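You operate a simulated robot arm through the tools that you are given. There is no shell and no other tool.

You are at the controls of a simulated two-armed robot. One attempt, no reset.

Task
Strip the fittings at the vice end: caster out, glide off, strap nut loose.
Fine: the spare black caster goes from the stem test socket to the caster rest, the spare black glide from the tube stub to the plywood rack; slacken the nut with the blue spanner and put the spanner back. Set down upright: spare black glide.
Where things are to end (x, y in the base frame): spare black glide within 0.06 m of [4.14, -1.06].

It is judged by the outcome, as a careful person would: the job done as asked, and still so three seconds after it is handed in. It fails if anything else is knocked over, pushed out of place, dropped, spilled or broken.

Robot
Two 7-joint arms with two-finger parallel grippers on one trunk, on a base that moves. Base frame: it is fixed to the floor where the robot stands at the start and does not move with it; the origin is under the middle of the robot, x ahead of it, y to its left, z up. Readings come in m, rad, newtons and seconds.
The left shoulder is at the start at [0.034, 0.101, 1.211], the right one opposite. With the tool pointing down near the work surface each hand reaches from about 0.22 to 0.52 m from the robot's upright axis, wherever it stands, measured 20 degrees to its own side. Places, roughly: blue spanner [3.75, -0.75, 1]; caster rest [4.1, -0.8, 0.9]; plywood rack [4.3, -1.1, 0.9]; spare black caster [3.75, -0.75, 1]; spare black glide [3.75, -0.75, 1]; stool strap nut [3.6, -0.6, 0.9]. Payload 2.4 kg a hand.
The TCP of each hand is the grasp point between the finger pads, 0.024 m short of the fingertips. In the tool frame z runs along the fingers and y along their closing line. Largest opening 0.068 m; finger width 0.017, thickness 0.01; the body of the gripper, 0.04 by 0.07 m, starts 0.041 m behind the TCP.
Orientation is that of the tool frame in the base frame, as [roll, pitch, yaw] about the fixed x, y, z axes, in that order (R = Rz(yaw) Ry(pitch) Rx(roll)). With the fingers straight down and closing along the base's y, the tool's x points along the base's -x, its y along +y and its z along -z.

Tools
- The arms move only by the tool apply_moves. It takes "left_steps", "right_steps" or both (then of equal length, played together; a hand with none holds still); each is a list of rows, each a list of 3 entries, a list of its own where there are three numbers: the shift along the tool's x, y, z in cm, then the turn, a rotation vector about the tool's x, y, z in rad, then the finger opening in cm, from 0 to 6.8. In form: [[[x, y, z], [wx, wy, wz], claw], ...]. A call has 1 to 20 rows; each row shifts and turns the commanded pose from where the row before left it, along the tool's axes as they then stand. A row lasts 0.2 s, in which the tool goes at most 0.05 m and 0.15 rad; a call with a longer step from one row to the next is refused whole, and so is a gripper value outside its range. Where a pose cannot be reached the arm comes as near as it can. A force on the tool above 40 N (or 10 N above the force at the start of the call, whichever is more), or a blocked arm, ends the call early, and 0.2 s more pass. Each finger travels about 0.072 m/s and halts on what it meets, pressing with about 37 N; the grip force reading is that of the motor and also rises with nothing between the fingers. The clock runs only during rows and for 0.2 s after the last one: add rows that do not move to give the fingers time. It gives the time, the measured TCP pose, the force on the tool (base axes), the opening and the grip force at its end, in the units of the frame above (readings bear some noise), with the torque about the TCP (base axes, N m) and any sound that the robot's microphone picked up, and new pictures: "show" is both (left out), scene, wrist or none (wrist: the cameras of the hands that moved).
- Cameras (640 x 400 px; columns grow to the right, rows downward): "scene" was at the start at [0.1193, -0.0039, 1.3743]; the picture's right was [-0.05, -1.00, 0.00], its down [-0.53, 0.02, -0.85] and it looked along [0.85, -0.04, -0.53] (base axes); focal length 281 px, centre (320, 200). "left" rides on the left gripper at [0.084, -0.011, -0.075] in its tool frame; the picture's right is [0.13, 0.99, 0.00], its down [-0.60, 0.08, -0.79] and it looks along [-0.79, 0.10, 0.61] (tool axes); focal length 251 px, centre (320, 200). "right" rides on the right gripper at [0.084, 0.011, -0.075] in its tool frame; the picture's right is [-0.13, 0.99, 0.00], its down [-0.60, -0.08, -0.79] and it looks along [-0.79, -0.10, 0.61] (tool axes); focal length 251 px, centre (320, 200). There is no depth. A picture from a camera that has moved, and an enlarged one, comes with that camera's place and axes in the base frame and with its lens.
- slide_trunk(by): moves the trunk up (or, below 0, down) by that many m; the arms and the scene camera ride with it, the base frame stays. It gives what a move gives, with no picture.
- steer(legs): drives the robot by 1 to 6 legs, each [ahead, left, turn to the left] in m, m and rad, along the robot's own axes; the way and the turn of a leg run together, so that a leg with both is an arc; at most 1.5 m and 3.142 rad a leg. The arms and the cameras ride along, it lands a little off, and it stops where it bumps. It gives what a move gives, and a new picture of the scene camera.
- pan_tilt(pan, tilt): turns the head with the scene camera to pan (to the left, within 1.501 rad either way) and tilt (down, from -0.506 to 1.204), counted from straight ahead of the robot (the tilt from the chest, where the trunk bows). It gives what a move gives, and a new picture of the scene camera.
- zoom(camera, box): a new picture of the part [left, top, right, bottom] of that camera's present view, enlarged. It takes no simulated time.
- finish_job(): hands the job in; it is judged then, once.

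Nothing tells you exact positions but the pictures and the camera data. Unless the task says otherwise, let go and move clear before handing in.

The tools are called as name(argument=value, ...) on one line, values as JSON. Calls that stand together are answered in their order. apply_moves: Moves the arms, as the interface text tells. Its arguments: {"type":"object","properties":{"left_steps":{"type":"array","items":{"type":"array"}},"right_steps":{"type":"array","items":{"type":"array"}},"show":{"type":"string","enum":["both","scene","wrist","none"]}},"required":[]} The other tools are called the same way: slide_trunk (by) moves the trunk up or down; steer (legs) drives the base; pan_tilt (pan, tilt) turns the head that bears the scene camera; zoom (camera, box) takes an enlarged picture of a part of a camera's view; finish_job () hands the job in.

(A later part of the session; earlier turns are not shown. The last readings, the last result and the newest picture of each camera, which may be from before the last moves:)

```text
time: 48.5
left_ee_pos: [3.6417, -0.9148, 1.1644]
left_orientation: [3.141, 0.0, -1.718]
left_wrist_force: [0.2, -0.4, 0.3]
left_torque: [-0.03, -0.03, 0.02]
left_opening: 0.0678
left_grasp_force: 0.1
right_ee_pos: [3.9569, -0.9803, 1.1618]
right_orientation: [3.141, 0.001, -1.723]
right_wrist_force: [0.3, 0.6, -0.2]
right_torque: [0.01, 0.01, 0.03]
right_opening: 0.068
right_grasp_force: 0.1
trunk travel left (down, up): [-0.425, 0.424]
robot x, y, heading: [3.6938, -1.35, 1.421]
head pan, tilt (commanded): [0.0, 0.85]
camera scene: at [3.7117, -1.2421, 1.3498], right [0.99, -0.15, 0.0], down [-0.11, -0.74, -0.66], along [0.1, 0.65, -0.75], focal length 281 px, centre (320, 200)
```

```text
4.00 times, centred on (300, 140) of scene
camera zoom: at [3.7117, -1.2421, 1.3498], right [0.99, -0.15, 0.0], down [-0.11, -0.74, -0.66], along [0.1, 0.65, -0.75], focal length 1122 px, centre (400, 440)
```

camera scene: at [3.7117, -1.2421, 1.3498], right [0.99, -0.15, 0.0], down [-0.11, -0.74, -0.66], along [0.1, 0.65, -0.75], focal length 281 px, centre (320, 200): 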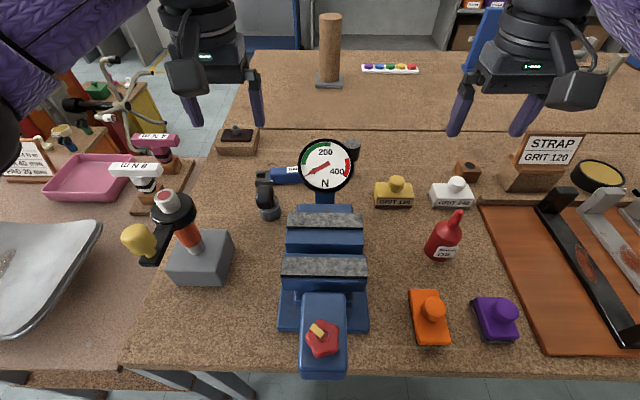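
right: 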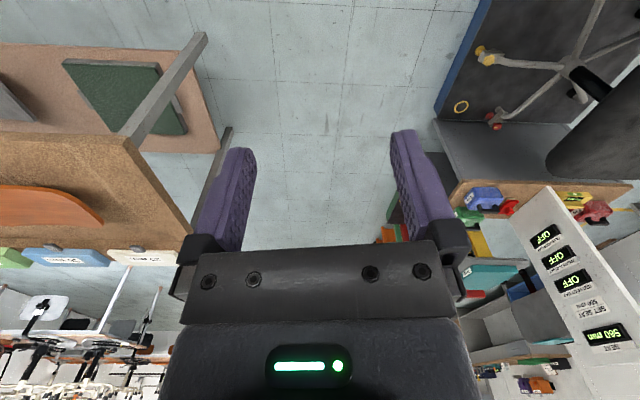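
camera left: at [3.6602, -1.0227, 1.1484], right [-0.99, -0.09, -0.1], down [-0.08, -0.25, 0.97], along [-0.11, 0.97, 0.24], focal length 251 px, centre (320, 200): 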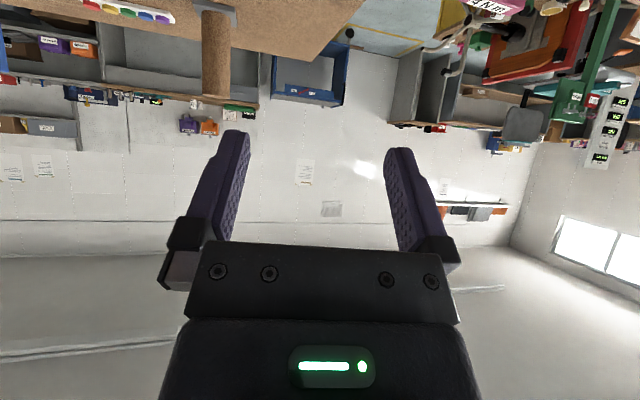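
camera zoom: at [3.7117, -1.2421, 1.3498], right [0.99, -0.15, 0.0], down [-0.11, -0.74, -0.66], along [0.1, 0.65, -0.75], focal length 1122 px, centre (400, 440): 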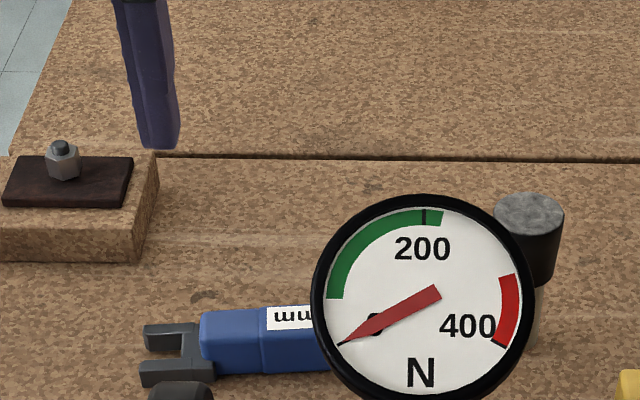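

Everything on the bench seems aligned with the bench's own axes; the caster wheel sits at about (3.66,-0.85,0.93) with its axle along the bench edge. I'll test whether the left wrist can be flipped half a turn (camera on the far side), which would give better clearance when tilting forward.

apply_moves(left_steps=[[[0, 0, 0], [0, 0, 0.15], 6.8], [[0, 0, 0], [0, 0, 0.15], 6.8], [[0, 0, 0], [0, 0, 0.15], 6.8], [[0, 0, 0], [0, 0, 0.15], 6.8], [[0, 0, 0], [0, 0, 0.15], 6.8], [[0, 0, 0], [0, 0, 0.15], 6.8], [[0, 0, 0], [0, 0, 0.15], 6.8], [[0, 0, 0], [0, 0, 0.15], 6.8], [[0, 0, 0], [0, 0, 0.15], 6.8], [[0, 0, 0], [0, 0, 0.15], 6.8], [[0, 0, 0], [0, 0, 0.15], 6.8], [[0, 0, 0], [0, 0, 0.15], 6.8], [[0, 0, 0], [0, 0, 0.15], 6.8], [[0, 0, 0], [0, 0, 0.15], 6.8], [[0, 0, 0], [0, 0, 0.15], 6.8], [[0, 0, 0], [0, 0, 0.15], 6.8], [[0, 0, 0], [0, 0, 0.15], 6.8], [[0, 0, 0], [0, 0, 0.15], 6.8], [[0, 0, 0], [0, 0, 0.15], 6.8], [[0, 0, 0], [0, 0, 0.15], 6.8]], show="both")

```text
time: 52.6
left_ee_pos: [3.6796, -1.203, 1.1622]
left_orientation: [-3.141, -0.002, 2.264]
left_wrist_force: [-0.1, 0.4, 0.3]
left_torque: [-0.01, -0.03, 0.0]
left_opening: 0.0677
left_grasp_force: 0.0
left hand out of reach, approached as far as the arm can: row 5, 6, 7, 8, 9, 10, 11, 12, 13, 14, 15, 16, 17, 18, 19, 20
right_ee_pos: [3.9563, -0.9807, 1.1623]
right_orientation: [-3.141, -0.002, -1.722]
right_wrist_force: [-0.8, 0.6, -0.7]
right_torque: [0.0, -0.01, 0.0]
right_opening: 0.0679
right_grasp_force: 0.1
trunk travel left (down, up): [-0.425, 0.424]
robot x, y, heading: [3.6973, -1.3482, 1.421]
head pan, tilt (commanded): [0.0, 0.85]
camera scene: at [3.7119, -1.2423, 1.3499], right [0.99, -0.15, 0.0], down [-0.11, -0.74, -0.66], along [0.1, 0.65, -0.75], focal length 281 px, centre (320, 200)
camera left: at [3.6165, -1.1448, 1.2369], right [0.68, 0.73, 0.0], down [0.45, -0.41, 0.79], along [0.58, -0.54, -0.61], focal length 251 px, centre (320, 200)
```

scene: 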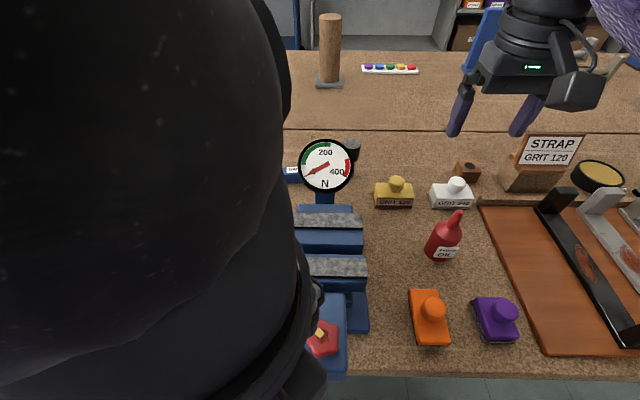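
left: 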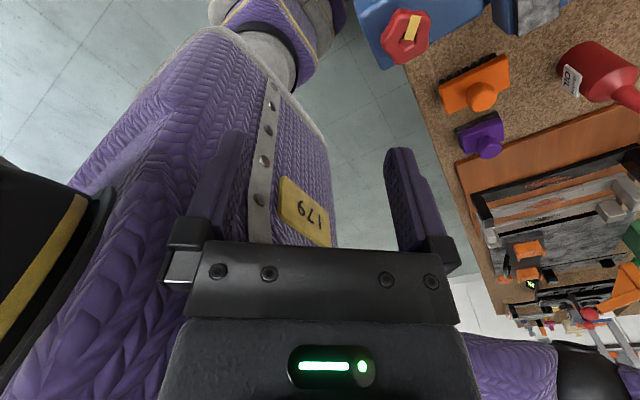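

The flip in that direction pulls the arm in, so it is not usable at full extension. While the camera looks back at my torso, I'll check my clearance to the bench edge.

zoom(camera="left", box=[60, 0, 640, 280])

```text
1.10 times, centred on (350, 140) of left
camera zoom: at [3.6165, -1.1448, 1.2369], right [0.68, 0.73, 0.0], down [0.45, -0.41, 0.79], along [0.58, -0.54, -0.61], focal length 277 px, centre (287, 266)
```

zoom: 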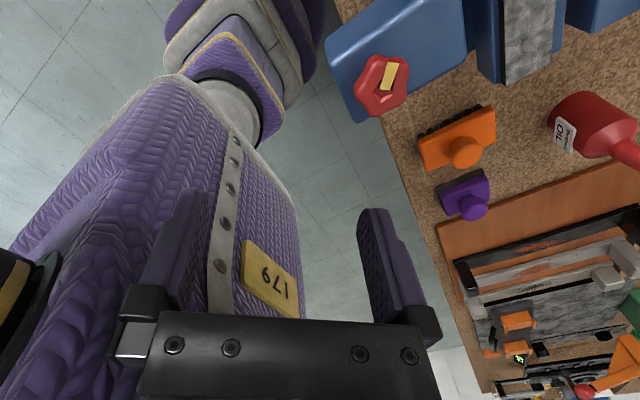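

The chest sits on a narrow column, so the present stance is about right. I'll bring the left hand back to its normal orientation while moving it outward.

apply_moves(left_steps=[[[1.33, 1.49, 0], [0, 0, -0.15], 6.8], [[1.09, 1.68, 0], [0, 0, -0.15], 6.8], [[0.83, 1.82, 0], [0, 0, -0.15], 6.8], [[0.55, 1.92, 0], [0, 0, -0.15], 6.8], [[0.26, 1.98, 0], [0, 0, -0.15], 6.8], [[-0.04, 2.0, 0], [0, 0, -0.15], 6.8], [[-0.34, 1.97, 0], [0, 0, -0.15], 6.8], [[-0.63, 1.9, 0], [0, 0, -0.15], 6.8], [[-0.91, 1.78, 0], [0, 0, -0.15], 6.8], [[-1.17, 1.63, 0], [0, 0, -0.15], 6.8], [[-1.4, 1.43, 0], [0, 0, -0.15], 6.8], [[-1.59, 1.21, 0], [0, 0, -0.15], 6.8], [[-1.76, 0.96, 0], [0, 0, -0.15], 6.8], [[-1.88, 0.68, 0], [0, 0, -0.15], 6.8], [[-1.96, 0.4, 0], [0, 0, -0.15], 6.8], [[0, 0, 0], [0, 0, -0.05], 6.8], [[0, 0, 0], [0, 0, 0], 6.8]], show="scene")

```text
time: 56.2
left_ee_pos: [3.7221, -0.9059, 1.1618]
left_orientation: [3.141, 0.0, -1.72]
left_wrist_force: [-1.0, -0.1, -0.1]
left_torque: [-0.03, -0.01, 0.01]
left_opening: 0.068
left_grasp_force: 0.1
right_ee_pos: [3.9582, -0.9812, 1.1612]
right_orientation: [-3.141, 0.001, -1.719]
right_wrist_force: [-0.6, -0.5, 1.2]
right_torque: [-0.02, 0.0, -0.03]
right_opening: 0.0677
right_grasp_force: 0.1
trunk travel left (down, up): [-0.425, 0.424]
robot x, y, heading: [3.6923, -1.3494, 1.419]
head pan, tilt (commanded): [0.0, 0.85]
camera scene: at [3.7118, -1.242, 1.3499], right [0.99, -0.15, 0.0], down [-0.11, -0.74, -0.66], along [0.1, 0.65, -0.75], focal length 281 px, centre (320, 200)
```

scene: 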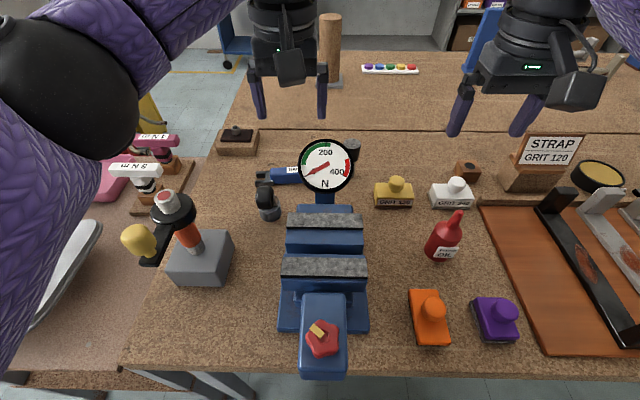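

Now test rotating the left hand the other way (needed for gripping the spanner across its handle).

apply_moves(left_steps=[[[0, 0, 0], [0, 0, -0.15], 6.8], [[0, 0, 0], [0, 0, -0.15], 6.8], [[0, 0, 0], [0, 0, -0.15], 6.8], [[0, 0, 0], [0, 0, -0.15], 6.8], [[0, 0, 0], [0, 0, -0.15], 6.8], [[0, 0, 0], [0, 0, -0.15], 6.8], [[0, 0, 0], [0, 0, -0.15], 6.8], [[0, 0, 0], [0, 0, -0.15], 6.8], [[0, 0, 0], [0, 0, -0.15], 6.8], [[0, 0, 0], [0, 0, -0.15], 6.8], [[0, 0, 0], [0, 0, 0], 6.8]], show="both")

```text
time: 58.6
left_ee_pos: [3.7243, -0.9061, 1.1638]
left_orientation: [3.14, 0.0, -0.218]
left_wrist_force: [0.1, 0.5, 0.1]
left_torque: [0.01, 0.01, 0.0]
left_opening: 0.0679
left_grasp_force: 0.1
right_ee_pos: [3.9578, -0.9798, 1.1607]
right_orientation: [-3.141, -0.001, -1.72]
right_wrist_force: [-0.5, -0.7, 0.3]
right_torque: [-0.01, -0.03, 0.04]
right_opening: 0.0677
right_grasp_force: 0.1
trunk travel left (down, up): [-0.425, 0.424]
robot x, y, heading: [3.6931, -1.3459, 1.418]
head pan, tilt (commanded): [0.0, 0.85]
camera scene: at [3.7118, -1.242, 1.3499], right [0.99, -0.15, 0.0], down [-0.11, -0.74, -0.66], along [0.1, 0.65, -0.75], focal length 281 px, centre (320, 200)
camera left: at [3.8074, -0.9129, 1.2369], right [-0.09, -1.0, 0.0], down [-0.61, 0.05, 0.79], along [-0.79, 0.07, -0.61], focal length 251 px, centre (320, 200)
```

scene: 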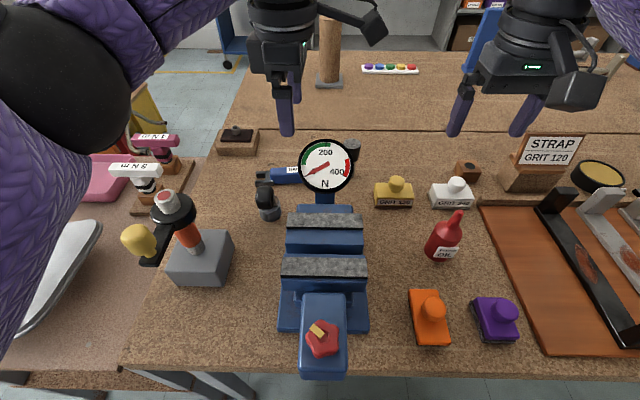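
left: 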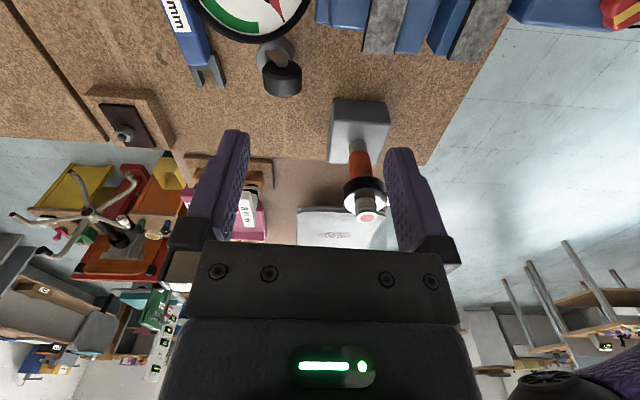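

Works fully. I'll continue another 1.5 rad to see if a full flip is possible in this direction.

apply_moves(left_steps=[[[0, 0, 0], [0, 0, -0.15], 6.8], [[0, 0, 0], [0, 0, -0.15], 6.8], [[0, 0, 0], [0, 0, -0.15], 6.8], [[0, 0, 0], [0, 0, -0.15], 6.8], [[0, 0, 0], [0, 0, -0.15], 6.8], [[0, 0, 0], [0, 0, -0.15], 6.8], [[0, 0, 0], [0, 0, -0.15], 6.8], [[0, 0, 0], [0, 0, -0.15], 6.8], [[0, 0, 0], [0, 0, -0.15], 6.8], [[0, 0, 0], [0, 0, -0.15], 6.8], [[0, 0, 0], [0, 0, 0], 6.8]], show="both")

```text
time: 61.0
left_ee_pos: [3.7229, -0.905, 1.1634]
left_orientation: [3.142, -0.001, 1.282]
left_wrist_force: [0.9, 0.5, -0.6]
left_torque: [0.01, 0.01, -0.04]
left_opening: 0.0677
left_grasp_force: 0.1
right_ee_pos: [3.9565, -0.98, 1.1616]
right_orientation: [3.141, 0.001, -1.721]
right_wrist_force: [-0.1, 0.1, -0.1]
right_torque: [0.0, 0.0, 0.01]
right_opening: 0.0681
right_grasp_force: 0.1
trunk travel left (down, up): [-0.425, 0.424]
robot x, y, heading: [3.6913, -1.3508, 1.423]
head pan, tilt (commanded): [0.0, 0.85]
camera scene: at [3.7118, -1.242, 1.3499], right [0.99, -0.15, 0.0], down [-0.11, -0.74, -0.66], along [0.1, 0.65, -0.75], focal length 281 px, centre (320, 200)
camera left: at [3.7364, -0.8216, 1.2369], right [0.99, -0.16, 0.0], down [-0.1, -0.6, 0.79], along [-0.13, -0.78, -0.61], focal length 251 px, centre (320, 200)
```

scene: 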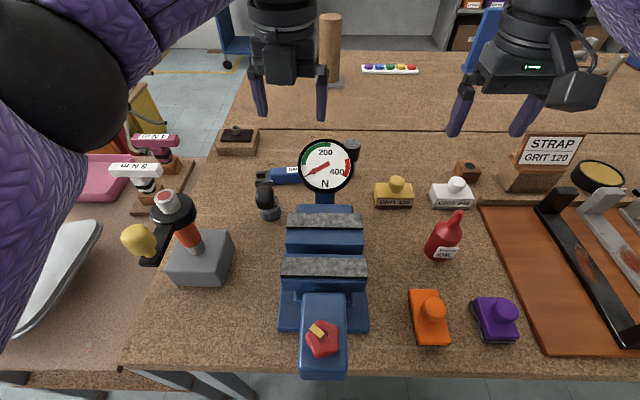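
left: 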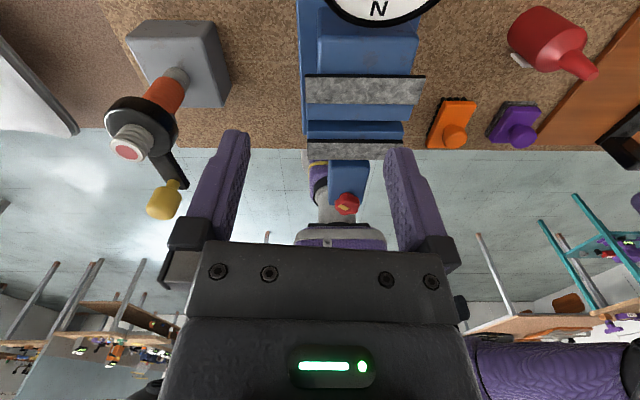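

The full flip works this way, and now this camera sees the bench edge and my chest. I'll zoom to measure the gap.

zoom(camera="left", box=[230, 120, 430, 245])

```text
3.20 times, centred on (330, 182) of left
camera zoom: at [3.7364, -0.8216, 1.2369], right [0.99, -0.16, 0.0], down [-0.1, -0.6, 0.79], along [-0.13, -0.78, -0.61], focal length 805 px, centre (288, 256)
```

zoom: 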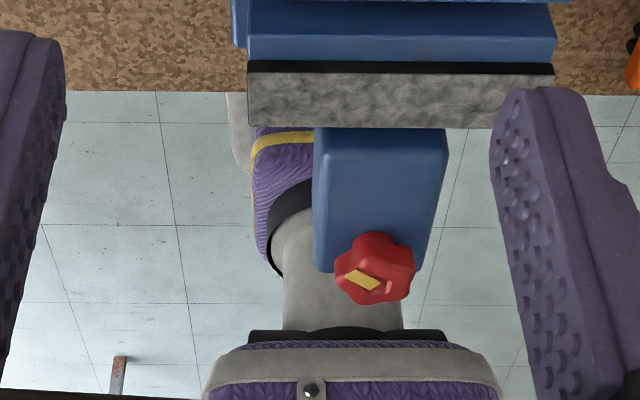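

Very informative: my chest bottom is at z≈1.0, its front ≈3 cm from the vice's red knob, and only a slim column is at bench height. The stance is as close as I want. Now I'll tilt the flipped left hand forward by 0.75 rad and move over the caster line for a top-down look.

apply_moves(left_steps=[[[0, -1.3, 0], [0, 0, -0.14], 6.8], [[0, -1.3, 0], [0, 0.15, 0], 6.8], [[0, -1.3, 0], [0, 0.15, 0], 6.8], [[0, -1.3, 0], [0, 0.15, 0], 6.8], [[0, -1.3, 0], [0, 0.15, 0], 6.8], [[0, 0, 0], [0, 0.15, 0], 6.8], [[0, 0, 0], [0, 0, 0], 6.8]], show="both")

```text
time: 62.6
left_ee_pos: [3.6605, -0.8949, 1.1628]
left_orientation: [3.141, -0.749, 1.422]
left_wrist_force: [-0.2, 0.3, 0.2]
left_torque: [0.0, 0.05, 0.06]
left_opening: 0.068
left_grasp_force: 0.1
right_ee_pos: [3.9579, -0.98, 1.1604]
right_orientation: [3.141, -0.001, -1.722]
right_wrist_force: [-0.1, -0.3, 0.3]
right_torque: [0.03, 0.01, 0.02]
right_opening: 0.0681
right_grasp_force: 0.1
trunk travel left (down, up): [-0.425, 0.424]
robot x, y, heading: [3.6908, -1.3513, 1.42]
head pan, tilt (commanded): [0.0, 0.85]
camera scene: at [3.7117, -1.2421, 1.3499], right [0.99, -0.15, 0.0], down [-0.11, -0.74, -0.66], along [0.1, 0.65, -0.75], focal length 281 px, centre (320, 200)
camera left: at [3.6497, -0.882, 1.2741], right [0.99, -0.06, 0.09], down [-0.07, -0.98, 0.17], along [0.08, -0.17, -0.98], focal length 251 px, centre (320, 200)
```

scene: 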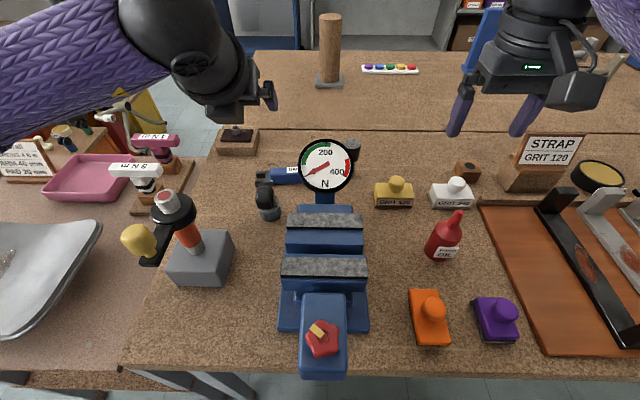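
left: 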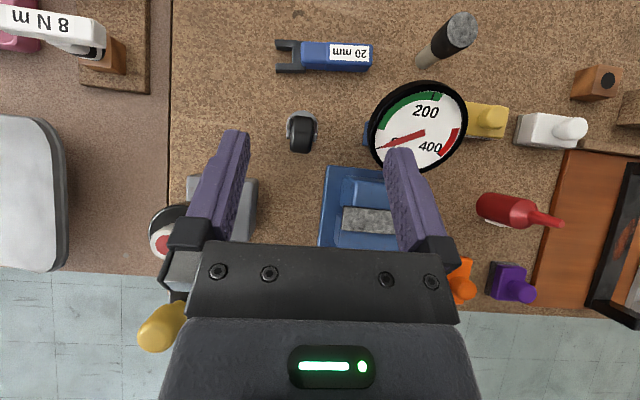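

The top-down view shows the caster wheel at about (3.657,-0.851), the spanner along the bench axis (3.64..3.77,-0.74), and the glide near (3.855,-0.75). I'll lower the left hand to just above the caster, z≈1.01.

apply_moves(left_steps=[[[-1.41, -0.2, 2.78], [0, 0, 0], 6.8], [[-1.41, -0.2, 2.78], [0, 0, 0], 6.8], [[-1.41, -0.2, 2.78], [0, 0, 0], 6.8], [[-1.41, -0.2, 2.78], [0, 0, 0], 6.8], [[-1.41, -0.2, 2.78], [0, 0, 0], 6.8], [[0, 0, 0], [0, 0, 0], 6.8]], show="both")

```text
time: 64.0
left_ee_pos: [3.6561, -0.8496, 1.0122]
left_orientation: [-3.141, -0.748, 1.418]
left_wrist_force: [-0.2, 0.3, -0.8]
left_torque: [-0.01, -0.01, -0.01]
left_opening: 0.0678
left_grasp_force: 0.1
right_ee_pos: [3.9569, -0.9802, 1.1604]
right_orientation: [-3.141, 0.0, -1.721]
right_wrist_force: [0.3, 0.7, 0.2]
right_torque: [-0.02, 0.0, 0.03]
right_opening: 0.0679
right_grasp_force: 0.2
trunk travel left (down, up): [-0.425, 0.424]
robot x, y, heading: [3.6946, -1.3486, 1.421]
head pan, tilt (commanded): [0.0, 0.85]
camera scene: at [3.7117, -1.2421, 1.3499], right [0.99, -0.15, 0.0], down [-0.11, -0.74, -0.66], along [0.1, 0.65, -0.75], focal length 281 px, centre (320, 200)
camera left: at [3.6467, -0.8376, 1.1238], right [0.99, -0.06, 0.09], down [-0.07, -0.98, 0.17], along [0.08, -0.17, -0.98], focal length 251 px, centre (320, 200)
```

scene: 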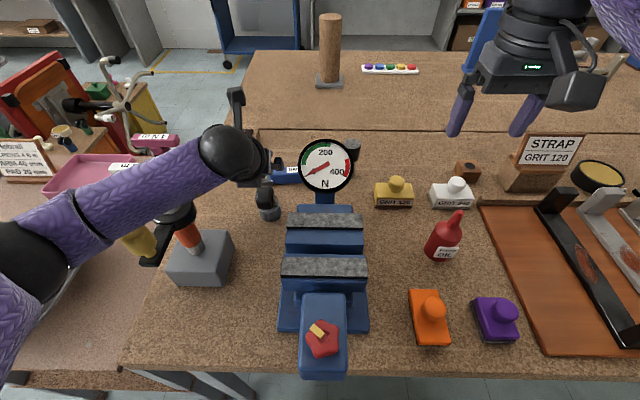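
left: 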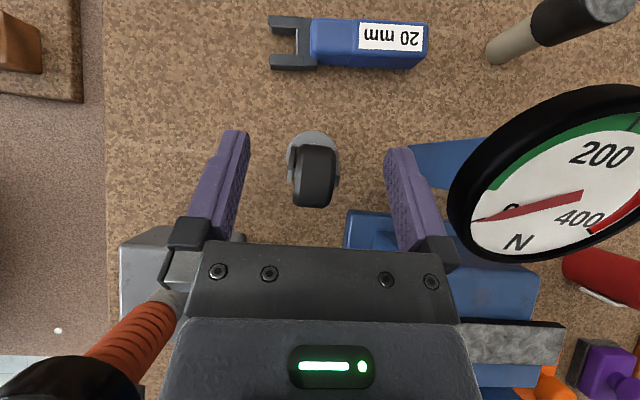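

The forearm passes only about a centimetre above the spring tester's yellow knob, so I won't go lower like this. I'll raise the trunk 0.1 m (lifting the arm clear) and shift my base to the right so the arm comes in over the vice side instead.

slide_trunk(by=0.1)

steer(legs=[[0, -0.1, 0]])

```text
time: 65.4
left_ee_pos: [3.6563, -0.85, 1.1127]
left_orientation: [3.142, -0.749, 1.419]
left_wrist_force: [-0.2, -0.5, -0.3]
left_torque: [-0.01, -0.01, 0.0]
left_opening: 0.0682
left_grasp_force: 0.1
right_ee_pos: [3.9575, -0.9807, 1.261]
right_orientation: [3.141, -0.001, -1.721]
right_wrist_force: [-0.2, 0.4, 1.0]
right_torque: [-0.02, -0.02, 0.03]
right_opening: 0.0681
right_grasp_force: 0.1
trunk travel left (down, up): [-0.525, 0.324]
robot x, y, heading: [3.6934, -1.3481, 1.421]
head pan, tilt (commanded): [0.0, 0.85]
```

```text
time: 66.5
left_ee_pos: [3.7554, -0.8651, 1.1127]
left_orientation: [3.141, -0.749, 1.417]
left_wrist_force: [-0.3, 0.9, 0.8]
left_torque: [0.01, 0.01, 0.02]
left_opening: 0.0679
left_grasp_force: 0.0
right_ee_pos: [4.0567, -0.9951, 1.2607]
right_orientation: [-3.141, 0.001, -1.721]
right_wrist_force: [0.1, -0.3, 0.0]
right_torque: [0.01, 0.02, 0.03]
right_opening: 0.068
right_grasp_force: 0.0
trunk travel left (down, up): [-0.525, 0.324]
robot x, y, heading: [3.7948, -1.3591, 1.414]
head pan, tilt (commanded): [0.0, 0.85]
camera scene: at [3.8097, -1.2669, 1.4503], right [0.99, -0.15, 0.0], down [-0.11, -0.74, -0.66], along [0.1, 0.65, -0.75], focal length 281 px, centre (320, 200)
```

scene: 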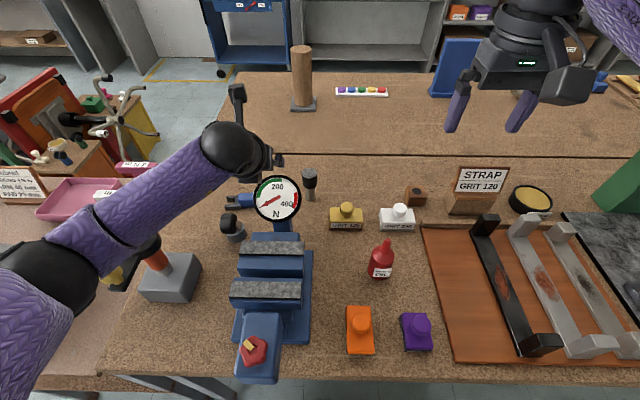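

The gauge and tester are still undisturbed. I'll slide the left hand sideways over the caster at this height and check the forearm's clearance.

apply_moves(left_steps=[[[0, -2.5, 0], [0, 0, 0], 6.8], [[0, -2.5, 0], [0, 0, 0], 6.8], [[0, -2.5, 0], [0, 0, 0], 6.8], [[0, -2.4, 0], [0, 0, 0], 6.8], [[0, 0, 0], [0, 0, 0], 6.8]], show="both")

```text
time: 67.7
left_ee_pos: [3.655, -0.8502, 1.1114]
left_orientation: [3.14, -0.749, 1.419]
left_wrist_force: [0.2, -0.8, -1.0]
left_torque: [-0.04, -0.03, -0.03]
left_opening: 0.068
left_grasp_force: 0.0
right_ee_pos: [4.0555, -0.9958, 1.2599]
right_orientation: [3.141, 0.001, -1.721]
right_wrist_force: [-0.3, -0.2, 0.3]
right_torque: [0.0, -0.02, 0.02]
right_opening: 0.068
right_grasp_force: 0.1
trunk travel left (down, up): [-0.525, 0.324]
robot x, y, heading: [3.7931, -1.3659, 1.422]
head pan, tilt (commanded): [0.0, 0.85]
camera scene: at [3.8084, -1.2667, 1.4503], right [0.99, -0.15, 0.0], down [-0.11, -0.74, -0.66], along [0.1, 0.65, -0.75], focal length 281 px, centre (320, 200)
camera left: at [3.6464, -0.8376, 1.2237], right [0.99, -0.06, 0.09], down [-0.07, -0.98, 0.17], along [0.08, -0.17, -0.98], focal length 251 px, centre (320, 200)
```

scene: 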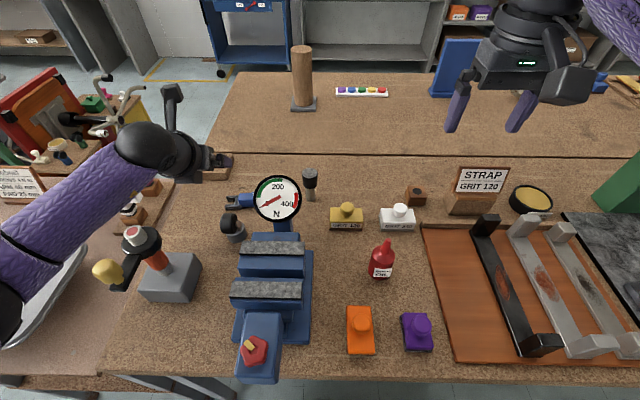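
left: 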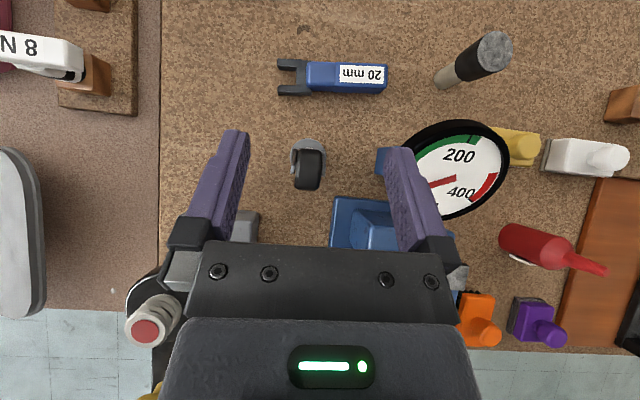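

Clearance is much better now. Descend to z≈1.01 above the caster and check again.

apply_moves(left_steps=[[[-1.7, 0.05, 1.83], [0, 0, 0], 6.8], [[-1.7, 0.05, 1.83], [0, 0, 0], 6.8], [[-1.7, 0.05, 1.83], [0, 0, 0], 6.8], [[-1.7, 0.05, 1.83], [0, 0, 0], 6.8], [[0, 0, 0], [0, 0, 0], 6.8]], show="both")

```text
time: 68.9
left_ee_pos: [3.6574, -0.8502, 1.0114]
left_orientation: [3.141, -0.748, 1.419]
left_wrist_force: [1.0, -0.3, -0.3]
left_torque: [0.0, -0.01, 0.0]
left_opening: 0.0679
left_grasp_force: 0.1
right_ee_pos: [4.0549, -0.9964, 1.2615]
right_orientation: [-3.142, 0.0, -1.721]
right_wrist_force: [-0.4, 0.1, 0.1]
right_torque: [-0.02, 0.04, -0.01]
right_opening: 0.0679
right_grasp_force: 0.1
trunk travel left (down, up): [-0.525, 0.324]
robot x, y, heading: [3.7928, -1.3643, 1.423]
head pan, tilt (commanded): [0.0, 0.85]
camera scene: at [3.8082, -1.2667, 1.4504], right [0.99, -0.15, 0.0], down [-0.11, -0.74, -0.66], along [0.1, 0.65, -0.75], focal length 281 px, centre (320, 200)
camera left: at [3.6485, -0.8383, 1.1242], right [0.99, -0.06, 0.09], down [-0.07, -0.98, 0.17], along [0.08, -0.17, -0.98], focal length 251 px, centre (320, 200)
```

scene: 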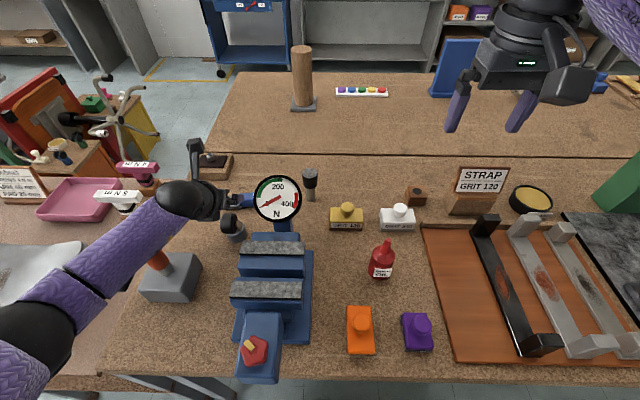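
left: 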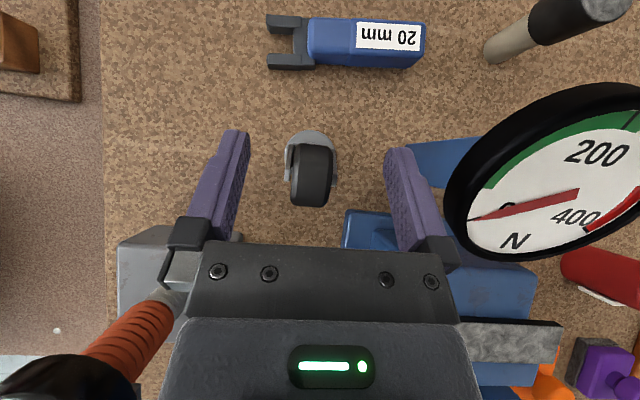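

The forearm geometry works out at over 10 cm from the tester's parts. I'll descend to the wheel at z≈0.94 with open fingers.

apply_moves(left_steps=[[[-1.245, 0, 1.265], [0, 0, 0], 6.8], [[-1.245, 0, 1.265], [0, 0, 0], 6.8], [[-1.245, 0, 1.265], [0, 0, 0], 6.8], [[-1.245, 0, 1.265], [0, 0, 0], 6.8], [[0, 0, 0], [0, 0, 0], 6.8]], show="both")

```text
time: 70.1
left_ee_pos: [3.6593, -0.8526, 0.9408]
left_orientation: [3.141, -0.748, 1.418]
left_wrist_force: [0.0, 1.0, 0.3]
left_torque: [0.0, 0.0, 0.0]
left_opening: 0.0679
left_grasp_force: 0.0
right_ee_pos: [4.0548, -0.995, 1.2621]
right_orientation: [3.141, 0.001, -1.722]
right_wrist_force: [0.3, 0.3, 0.4]
right_torque: [0.0, 0.02, 0.02]
right_opening: 0.0679
right_grasp_force: 0.1
trunk travel left (down, up): [-0.525, 0.324]
robot x, y, heading: [3.7917, -1.3624, 1.422]
head pan, tilt (commanded): [0.0, 0.85]
camera scene: at [3.8082, -1.2667, 1.4504], right [0.99, -0.15, 0.0], down [-0.11, -0.74, -0.66], along [0.1, 0.65, -0.75], focal length 281 px, centre (320, 200)
camera left: at [3.6487, -0.8403, 1.0529], right [0.99, -0.06, 0.09], down [-0.07, -0.98, 0.17], along [0.08, -0.17, -0.98], focal length 251 px, centre (320, 200)
```

scene: 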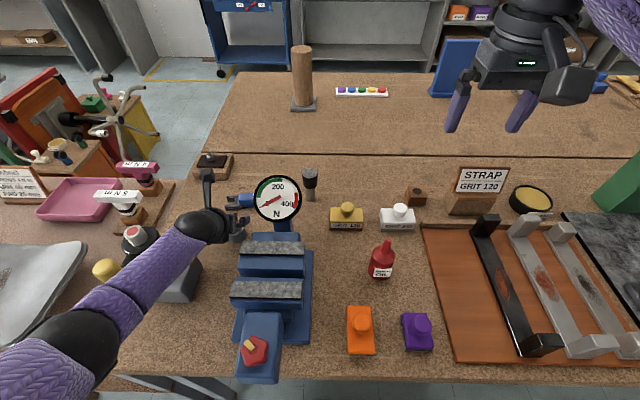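
left: 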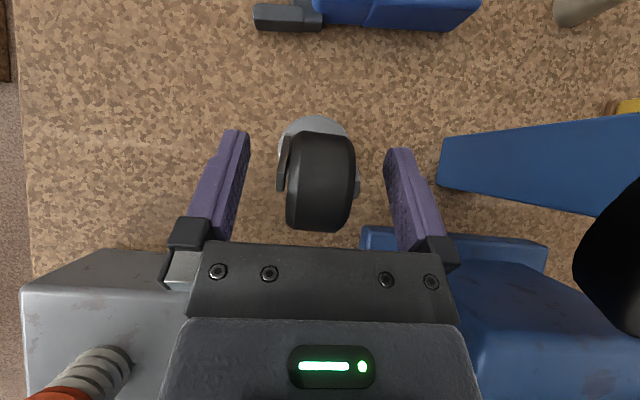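

The wheel sits centred between the fingers. Closing the grip on the wheel now.

apply_moves(left_steps=[[[0, 0, 0], [0, 0, 0], 5.0], [[0, 0, 0], [0, 0, 0], 4.2], [[0, 0, 0], [0, 0, 0], 3.4], [[0, 0, 0], [0, 0, 0], 2.6], [[0, 0, 0], [0, 0, 0], 2.0], [[0, 0, 0], [0, 0, 0], 2.0], [[0, 0, 0], [0, 0, 0], 2.0]], show="wrist")

```text
time: 71.7
left_ee_pos: [3.6589, -0.8532, 0.941]
left_orientation: [3.139, -0.75, 1.42]
left_wrist_force: [0.4, -0.3, -0.4]
left_torque: [0.0, -0.03, -0.01]
left_opening: 0.0419
left_grasp_force: 36.1
right_ee_pos: [4.0555, -0.995, 1.2618]
right_orientation: [-3.141, 0.0, -1.721]
right_wrist_force: [-0.6, 0.1, 0.1]
right_torque: [-0.01, 0.01, 0.01]
right_opening: 0.0682
right_grasp_force: 0.1
trunk travel left (down, up): [-0.525, 0.324]
robot x, y, heading: [3.7956, -1.3612, 1.42]
head pan, tilt (commanded): [0.0, 0.85]
camera left: at [3.6487, -0.8403, 1.0531], right [0.99, -0.06, 0.09], down [-0.07, -0.98, 0.17], along [0.08, -0.17, -0.98], focal length 251 px, centre (320, 200)
```

left: 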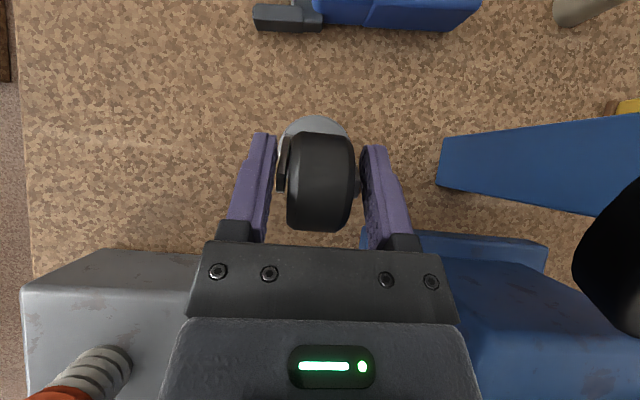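

Grip is holding at 4.2 cm on the axle/fork. I'll pull straight up in small steps.

apply_moves(left_steps=[[[0.34, 0, -0.366], [0, 0, 0], 2.0], [[0.34, 0, -0.366], [0, 0, 0], 2.0], [[0.34, 0, -0.366], [0, 0, 0], 2.0], [[0.34, 0, -0.366], [0, 0, 0], 2.0], [[0.34, 0, -0.366], [0, 0, 0], 2.0], [[0.34, 0, -0.366], [0, 0, 0], 2.0]], show="wrist")

```text
time: 73.1
left_ee_pos: [3.6573, -0.8525, 0.972]
left_orientation: [-3.142, -0.752, 1.418]
left_wrist_force: [0.1, 0.4, -0.6]
left_torque: [-0.02, -0.01, 0.01]
left_opening: 0.0416
left_grasp_force: 37.4
right_ee_pos: [4.0557, -0.9958, 1.2622]
right_orientation: [3.141, 0.0, -1.722]
right_wrist_force: [-0.4, 0.2, -0.1]
right_torque: [0.0, -0.01, 0.02]
right_opening: 0.0679
right_grasp_force: 0.1
trunk travel left (down, up): [-0.525, 0.324]
robot x, y, heading: [3.7894, -1.3604, 1.419]
head pan, tilt (commanded): [0.0, 0.85]
camera left: at [3.6485, -0.84, 1.0836], right [0.99, -0.06, 0.09], down [-0.07, -0.98, 0.17], along [0.08, -0.17, -0.98], focal length 251 px, centre (320, 200)
```

left: 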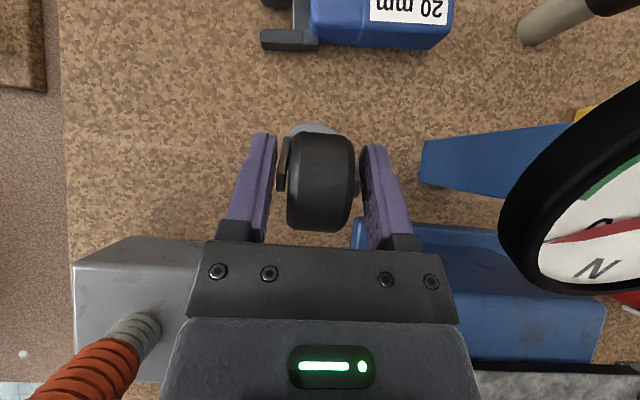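

The caster comes out easily. Continue lifting to z≈1.16 to clear everything.

apply_moves(left_steps=[[[1.0, 0, -1.08], [0, 0, 0], 2.0], [[1.7, 0, -1.83], [0, 0, 0], 2.0], [[2.0, 0, -2.15], [0, 0, 0], 2.0], [[2.0, 0, -2.15], [0, 0, 0], 2.0], [[2.0, 0, -2.15], [0, 0, 0], 2.0], [[2.0, 0, -2.15], [0, 0, 0], 2.0], [[2.0, 0, -2.15], [0, 0, 0], 2.0], [[0, 0, 0], [0, 0, 0], 2.0]], show="both")

```text
time: 74.9
left_ee_pos: [3.6575, -0.8525, 1.1585]
left_orientation: [3.14, -0.75, 1.419]
left_wrist_force: [0.5, -0.4, -1.3]
left_torque: [-0.03, 0.0, -0.01]
left_opening: 0.0414
left_grasp_force: 37.5
right_ee_pos: [4.0557, -0.9956, 1.2606]
right_orientation: [3.142, 0.001, -1.721]
right_wrist_force: [0.4, 0.2, -0.3]
right_torque: [-0.01, -0.02, 0.02]
right_opening: 0.0681
right_grasp_force: 0.1
trunk travel left (down, up): [-0.525, 0.324]
robot x, y, heading: [3.7901, -1.3625, 1.426]
head pan, tilt (commanded): [0.0, 0.85]
camera scene: at [3.8082, -1.2665, 1.4503], right [0.99, -0.15, 0.0], down [-0.11, -0.74, -0.66], along [0.1, 0.65, -0.75], focal length 281 px, centre (320, 200)
camera left: at [3.6482, -0.8405, 1.2704], right [0.99, -0.06, 0.09], down [-0.07, -0.98, 0.17], along [0.08, -0.17, -0.98], focal length 251 px, centre (320, 200)
```

scene: 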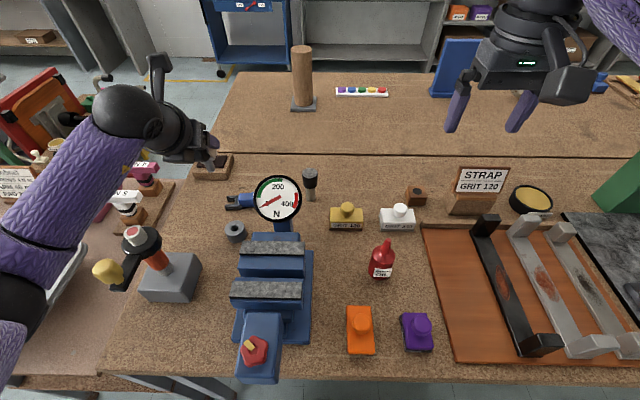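
left: 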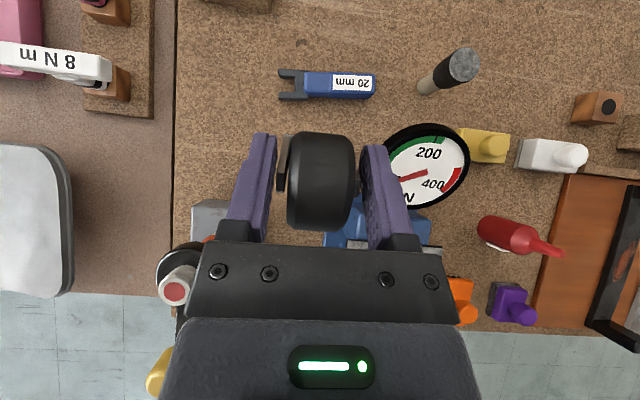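

The socket is now empty. Let me enlarge the scene view of the held caster and the socket to learn the stem's offset from the grasp.

zoom(camera="scene", box=[150, 120, 270, 250])

zoom(camera="scene", box=[370, 160, 530, 260])

zoom(camera="right", box=[0, 0, 640, 400])

```text
3.08 times, centred on (210, 185) of scene
camera zoom: at [3.8082, -1.2665, 1.4503], right [0.99, -0.15, 0.0], down [-0.11, -0.74, -0.66], along [0.1, 0.65, -0.75], focal length 863 px, centre (658, 246)
```

zoom: 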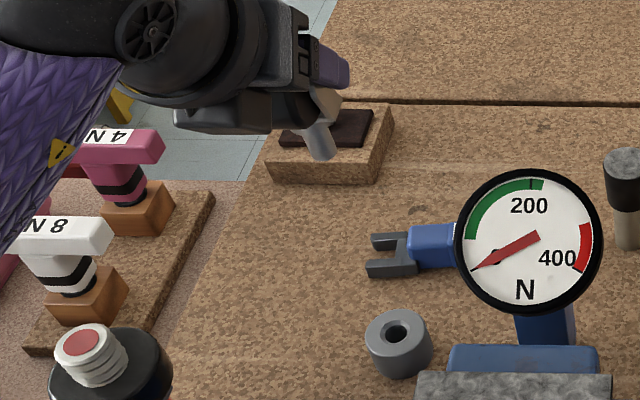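

```text
4.00 times, centred on (450, 210) of scene
camera zoom: at [3.8082, -1.2665, 1.4503], right [0.99, -0.15, 0.0], down [-0.11, -0.74, -0.66], along [0.1, 0.65, -0.75], focal length 1122 px, centre (-200, 160)
```

zoom: 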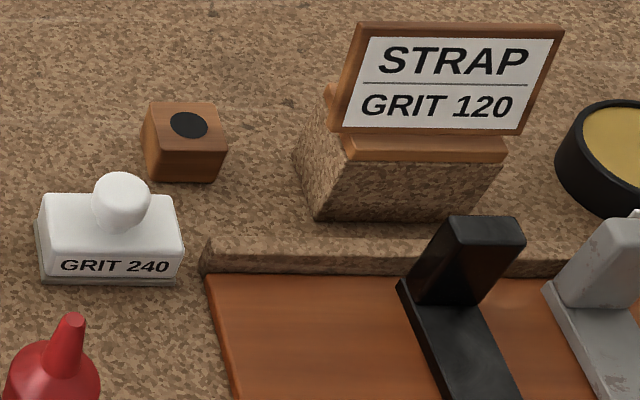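

```text
1.00 times, centred on (320, 200) of right (not enlarged: the box is as wide or as high as the picture)
camera zoom: at [4.0319, -1.0766, 1.3366], right [-0.96, 0.28, 0.0], down [0.17, 0.59, 0.79], along [0.22, 0.76, -0.61], focal length 251 px, centre (320, 200)
```

zoom: 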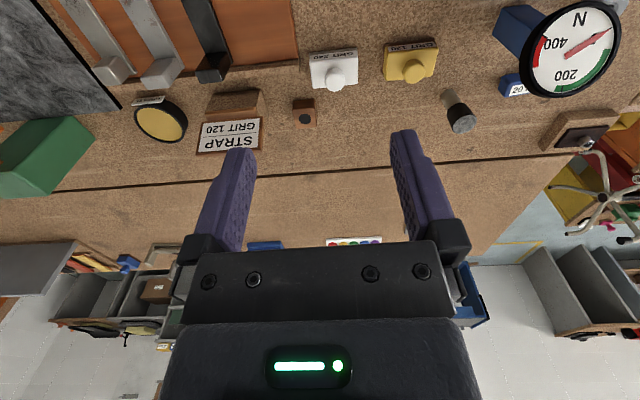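

The stem sits about 1.3 cm ahead of the grasp point with its tip ~7.7 cm below it, and the rest's hole is near (4.147,-0.787,0.887). I'll raise the hand a bit more, then drive right along the bench.

apply_moves(left_steps=[[[1.7, 0, -1.83], [0, 0, 0], 2.0], [[1.7, 0, -1.83], [0, 0, 0], 2.0], [[0, 0, 0], [0, 0, 0], 2.0]], show="none")

steer(legs=[[0, -0.35, 0]])

```text
time: 75.7
left_ee_pos: [3.6574, -0.8533, 1.2074]
left_orientation: [-3.141, -0.749, 1.419]
left_wrist_force: [-0.6, 0.1, -2.4]
left_torque: [0.02, 0.01, 0.0]
left_opening: 0.0415
left_grasp_force: 36.4
right_ee_pos: [4.0546, -0.9949, 1.2611]
right_orientation: [-3.14, 0.001, -1.721]
right_wrist_force: [0.2, -0.5, 0.8]
right_torque: [0.01, -0.01, 0.02]
right_opening: 0.0681
right_grasp_force: 0.0
trunk travel left (down, up): [-0.525, 0.324]
robot x, y, heading: [3.7921, -1.3627, 1.421]
head pan, tilt (commanded): [0.0, 0.85]
```

```text
time: 78.0
left_ee_pos: [4.0028, -0.9047, 1.2077]
left_orientation: [-3.141, -0.75, 1.421]
left_wrist_force: [0.5, 0.3, -1.3]
left_torque: [-0.01, 0.05, 0.0]
left_opening: 0.0413
left_grasp_force: 37.0
right_ee_pos: [4.4007, -1.0471, 1.2629]
right_orientation: [3.14, 0.0, -1.719]
right_wrist_force: [-0.1, 0.9, 0.1]
right_torque: [0.01, -0.02, 0.01]
right_opening: 0.0679
right_grasp_force: 0.1
trunk travel left (down, up): [-0.525, 0.324]
robot x, y, heading: [4.1371, -1.4158, 1.417]
head pan, tilt (commanded): [0.0, 0.85]
camera scene: at [4.1544, -1.3187, 1.4503], right [0.99, -0.15, 0.0], down [-0.11, -0.74, -0.66], along [0.1, 0.65, -0.75], focal length 281 px, centre (320, 200)
```

scene: 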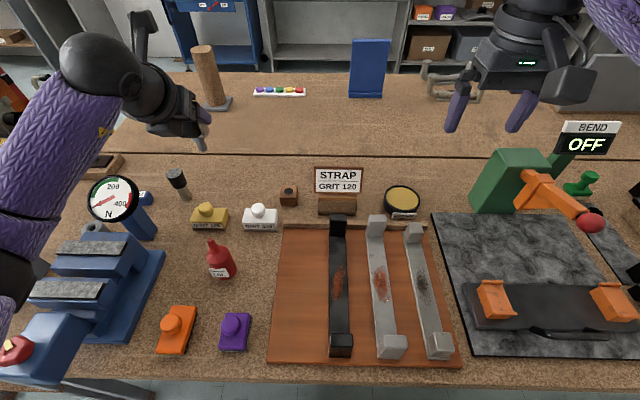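

The rest and everything else are in place; I'm now at the right e-position. I'll move 2 cm closer, then bring the hand near the rest to measure the hole with the wrist camera before going over it.

steer(legs=[[0.02, 0, 0]])

apply_moves(left_steps=[[[1.28, 1.1, 1.19], [0, 0, 0], 2.0], [[1.28, 1.1, 1.19], [0, 0, 0], 2.0], [[1.28, 1.1, 1.19], [0, 0, 0], 2.0], [[1.28, 1.1, 1.19], [0, 0, 0], 2.0], [[1.28, 1.1, 1.19], [0, 0, 0], 2.0], [[1.28, 1.1, 1.19], [0, 0, 0], 2.0], [[0, 0, 0], [0, 0, 0], 2.0]], show="both")

```text
time: 78.8
left_ee_pos: [4.0068, -0.8839, 1.2082]
left_orientation: [3.141, -0.748, 1.419]
left_wrist_force: [0.2, 0.3, -1.2]
left_torque: [-0.01, 0.01, 0.0]
left_opening: 0.0417
left_grasp_force: 37.7
right_ee_pos: [4.4039, -1.0263, 1.2614]
right_orientation: [3.14, -0.002, -1.719]
right_wrist_force: [0.0, 0.0, -0.4]
right_torque: [0.01, 0.05, -0.03]
right_opening: 0.0682
right_grasp_force: 0.1
trunk travel left (down, up): [-0.525, 0.324]
robot x, y, heading: [4.1393, -1.3955, 1.425]
head pan, tilt (commanded): [0.0, 0.85]
camera scene: at [4.1568, -1.2973, 1.4502], right [0.99, -0.15, 0.0], down [-0.11, -0.74, -0.66], along [0.1, 0.65, -0.75], focal length 281 px, centre (320, 200)
```

scene: 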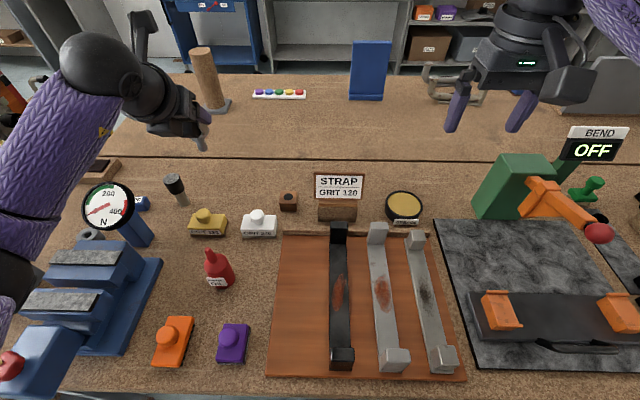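

```text
time: 80.4
left_ee_pos: [4.0865, -0.7903, 1.2078]
left_orientation: [3.141, -0.75, 1.42]
left_wrist_force: [-0.1, 0.5, -1.5]
left_torque: [-0.02, -0.02, 0.01]
left_opening: 0.0412
left_grasp_force: 36.4
right_ee_pos: [4.403, -1.0263, 1.2611]
right_orientation: [3.141, 0.0, -1.718]
right_wrist_force: [0.2, 0.7, 0.2]
right_torque: [-0.04, 0.0, 0.01]
right_opening: 0.0678
right_grasp_force: 0.1
trunk travel left (down, up): [-0.525, 0.324]
robot x, y, heading: [4.1404, -1.3928, 1.421]
head pan, tilt (commanded): [0.0, 0.85]
camera scene: at [4.1564, -1.2988, 1.4503], right [0.99, -0.15, 0.0], down [-0.11, -0.74, -0.66], along [0.1, 0.65, -0.75], focal length 281 px, centre (320, 200)
camera left: at [4.077, -0.7784, 1.3194], right [0.99, -0.05, 0.09], down [-0.07, -0.98, 0.17], along [0.08, -0.17, -0.98], focal length 251 px, centre (320, 200)
```

scene: 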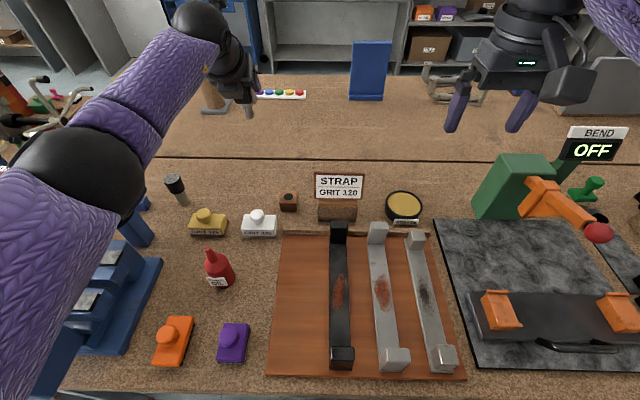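
left: 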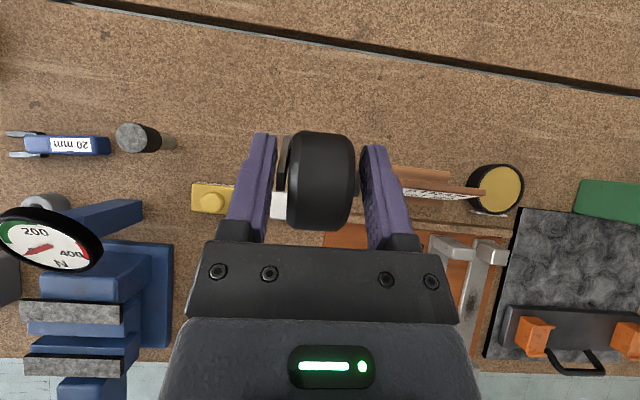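

The hand reaches over the rest, but lowering from here would bring the forearm close to the oil bottle. I'll shift the base 8 cm further right and ~3 cm closer (chest stays above the bench items), so the arm comes in from the right.

steer(legs=[[0.0, -0.08, 0], [0.028, 0, 0]])

zoom(camera="right", box=[0, 0, 640, 400])

zoom(camera="left", box=[0, 0, 640, 400])

```text
time: 81.9
left_ee_pos: [4.1704, -0.7729, 1.2075]
left_orientation: [-3.141, -0.746, 1.421]
left_wrist_force: [0.0, -0.5, -0.6]
left_torque: [-0.01, 0.02, -0.03]
left_opening: 0.0415
left_grasp_force: 37.4
right_ee_pos: [4.4873, -1.0096, 1.2609]
right_orientation: [-3.141, -0.003, -1.72]
right_wrist_force: [-0.9, 1.3, -0.6]
right_torque: [-0.04, 0.02, 0.01]
right_opening: 0.0681
right_grasp_force: 0.1
trunk travel left (down, up): [-0.525, 0.324]
robot x, y, heading: [4.2253, -1.3805, 1.422]
head pan, tilt (commanded): [0.0, 0.85]
camera scene: at [4.2403, -1.2812, 1.4502], right [0.99, -0.15, 0.0], down [-0.11, -0.74, -0.66], along [0.1, 0.65, -0.75], focal length 281 px, centre (320, 200)
```

scene: 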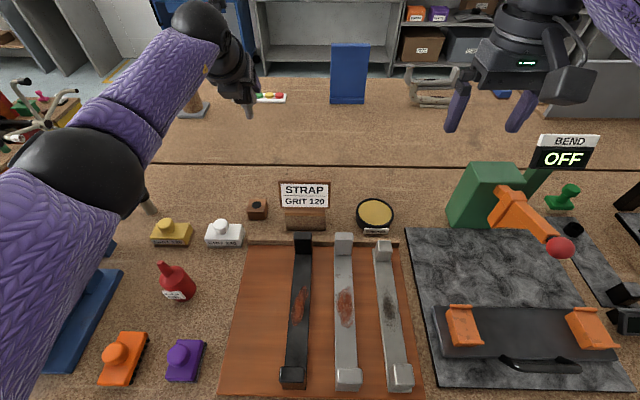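

```text
1.00 times, centred on (320, 200) of right (not enlarged: the box is as wide or as high as the picture)
camera zoom: at [4.4636, -1.091, 1.3361], right [-0.96, 0.27, 0.0], down [0.17, 0.59, 0.79], along [0.22, 0.76, -0.61], focal length 251 px, centre (320, 200)
```

zoom: 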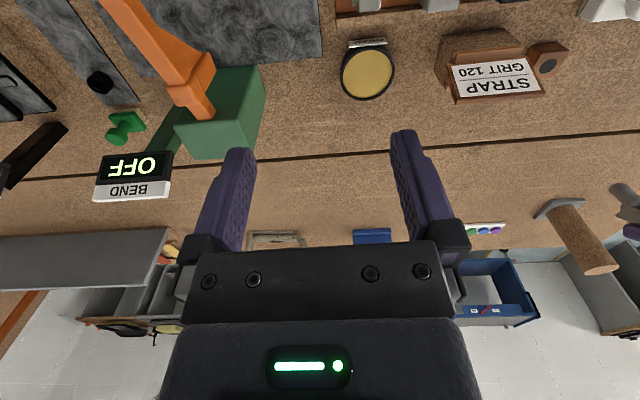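

```text
1.00 times, centred on (320, 200) of left (not enlarged: the box is as wide or as high as the picture)
camera zoom: at [4.1608, -0.761, 1.3184], right [0.99, -0.05, 0.09], down [-0.07, -0.98, 0.17], along [0.08, -0.18, -0.98], focal length 251 px, centre (320, 200)
```

zoom: 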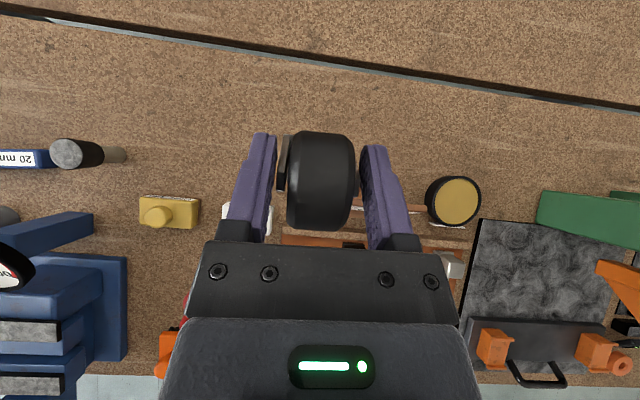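

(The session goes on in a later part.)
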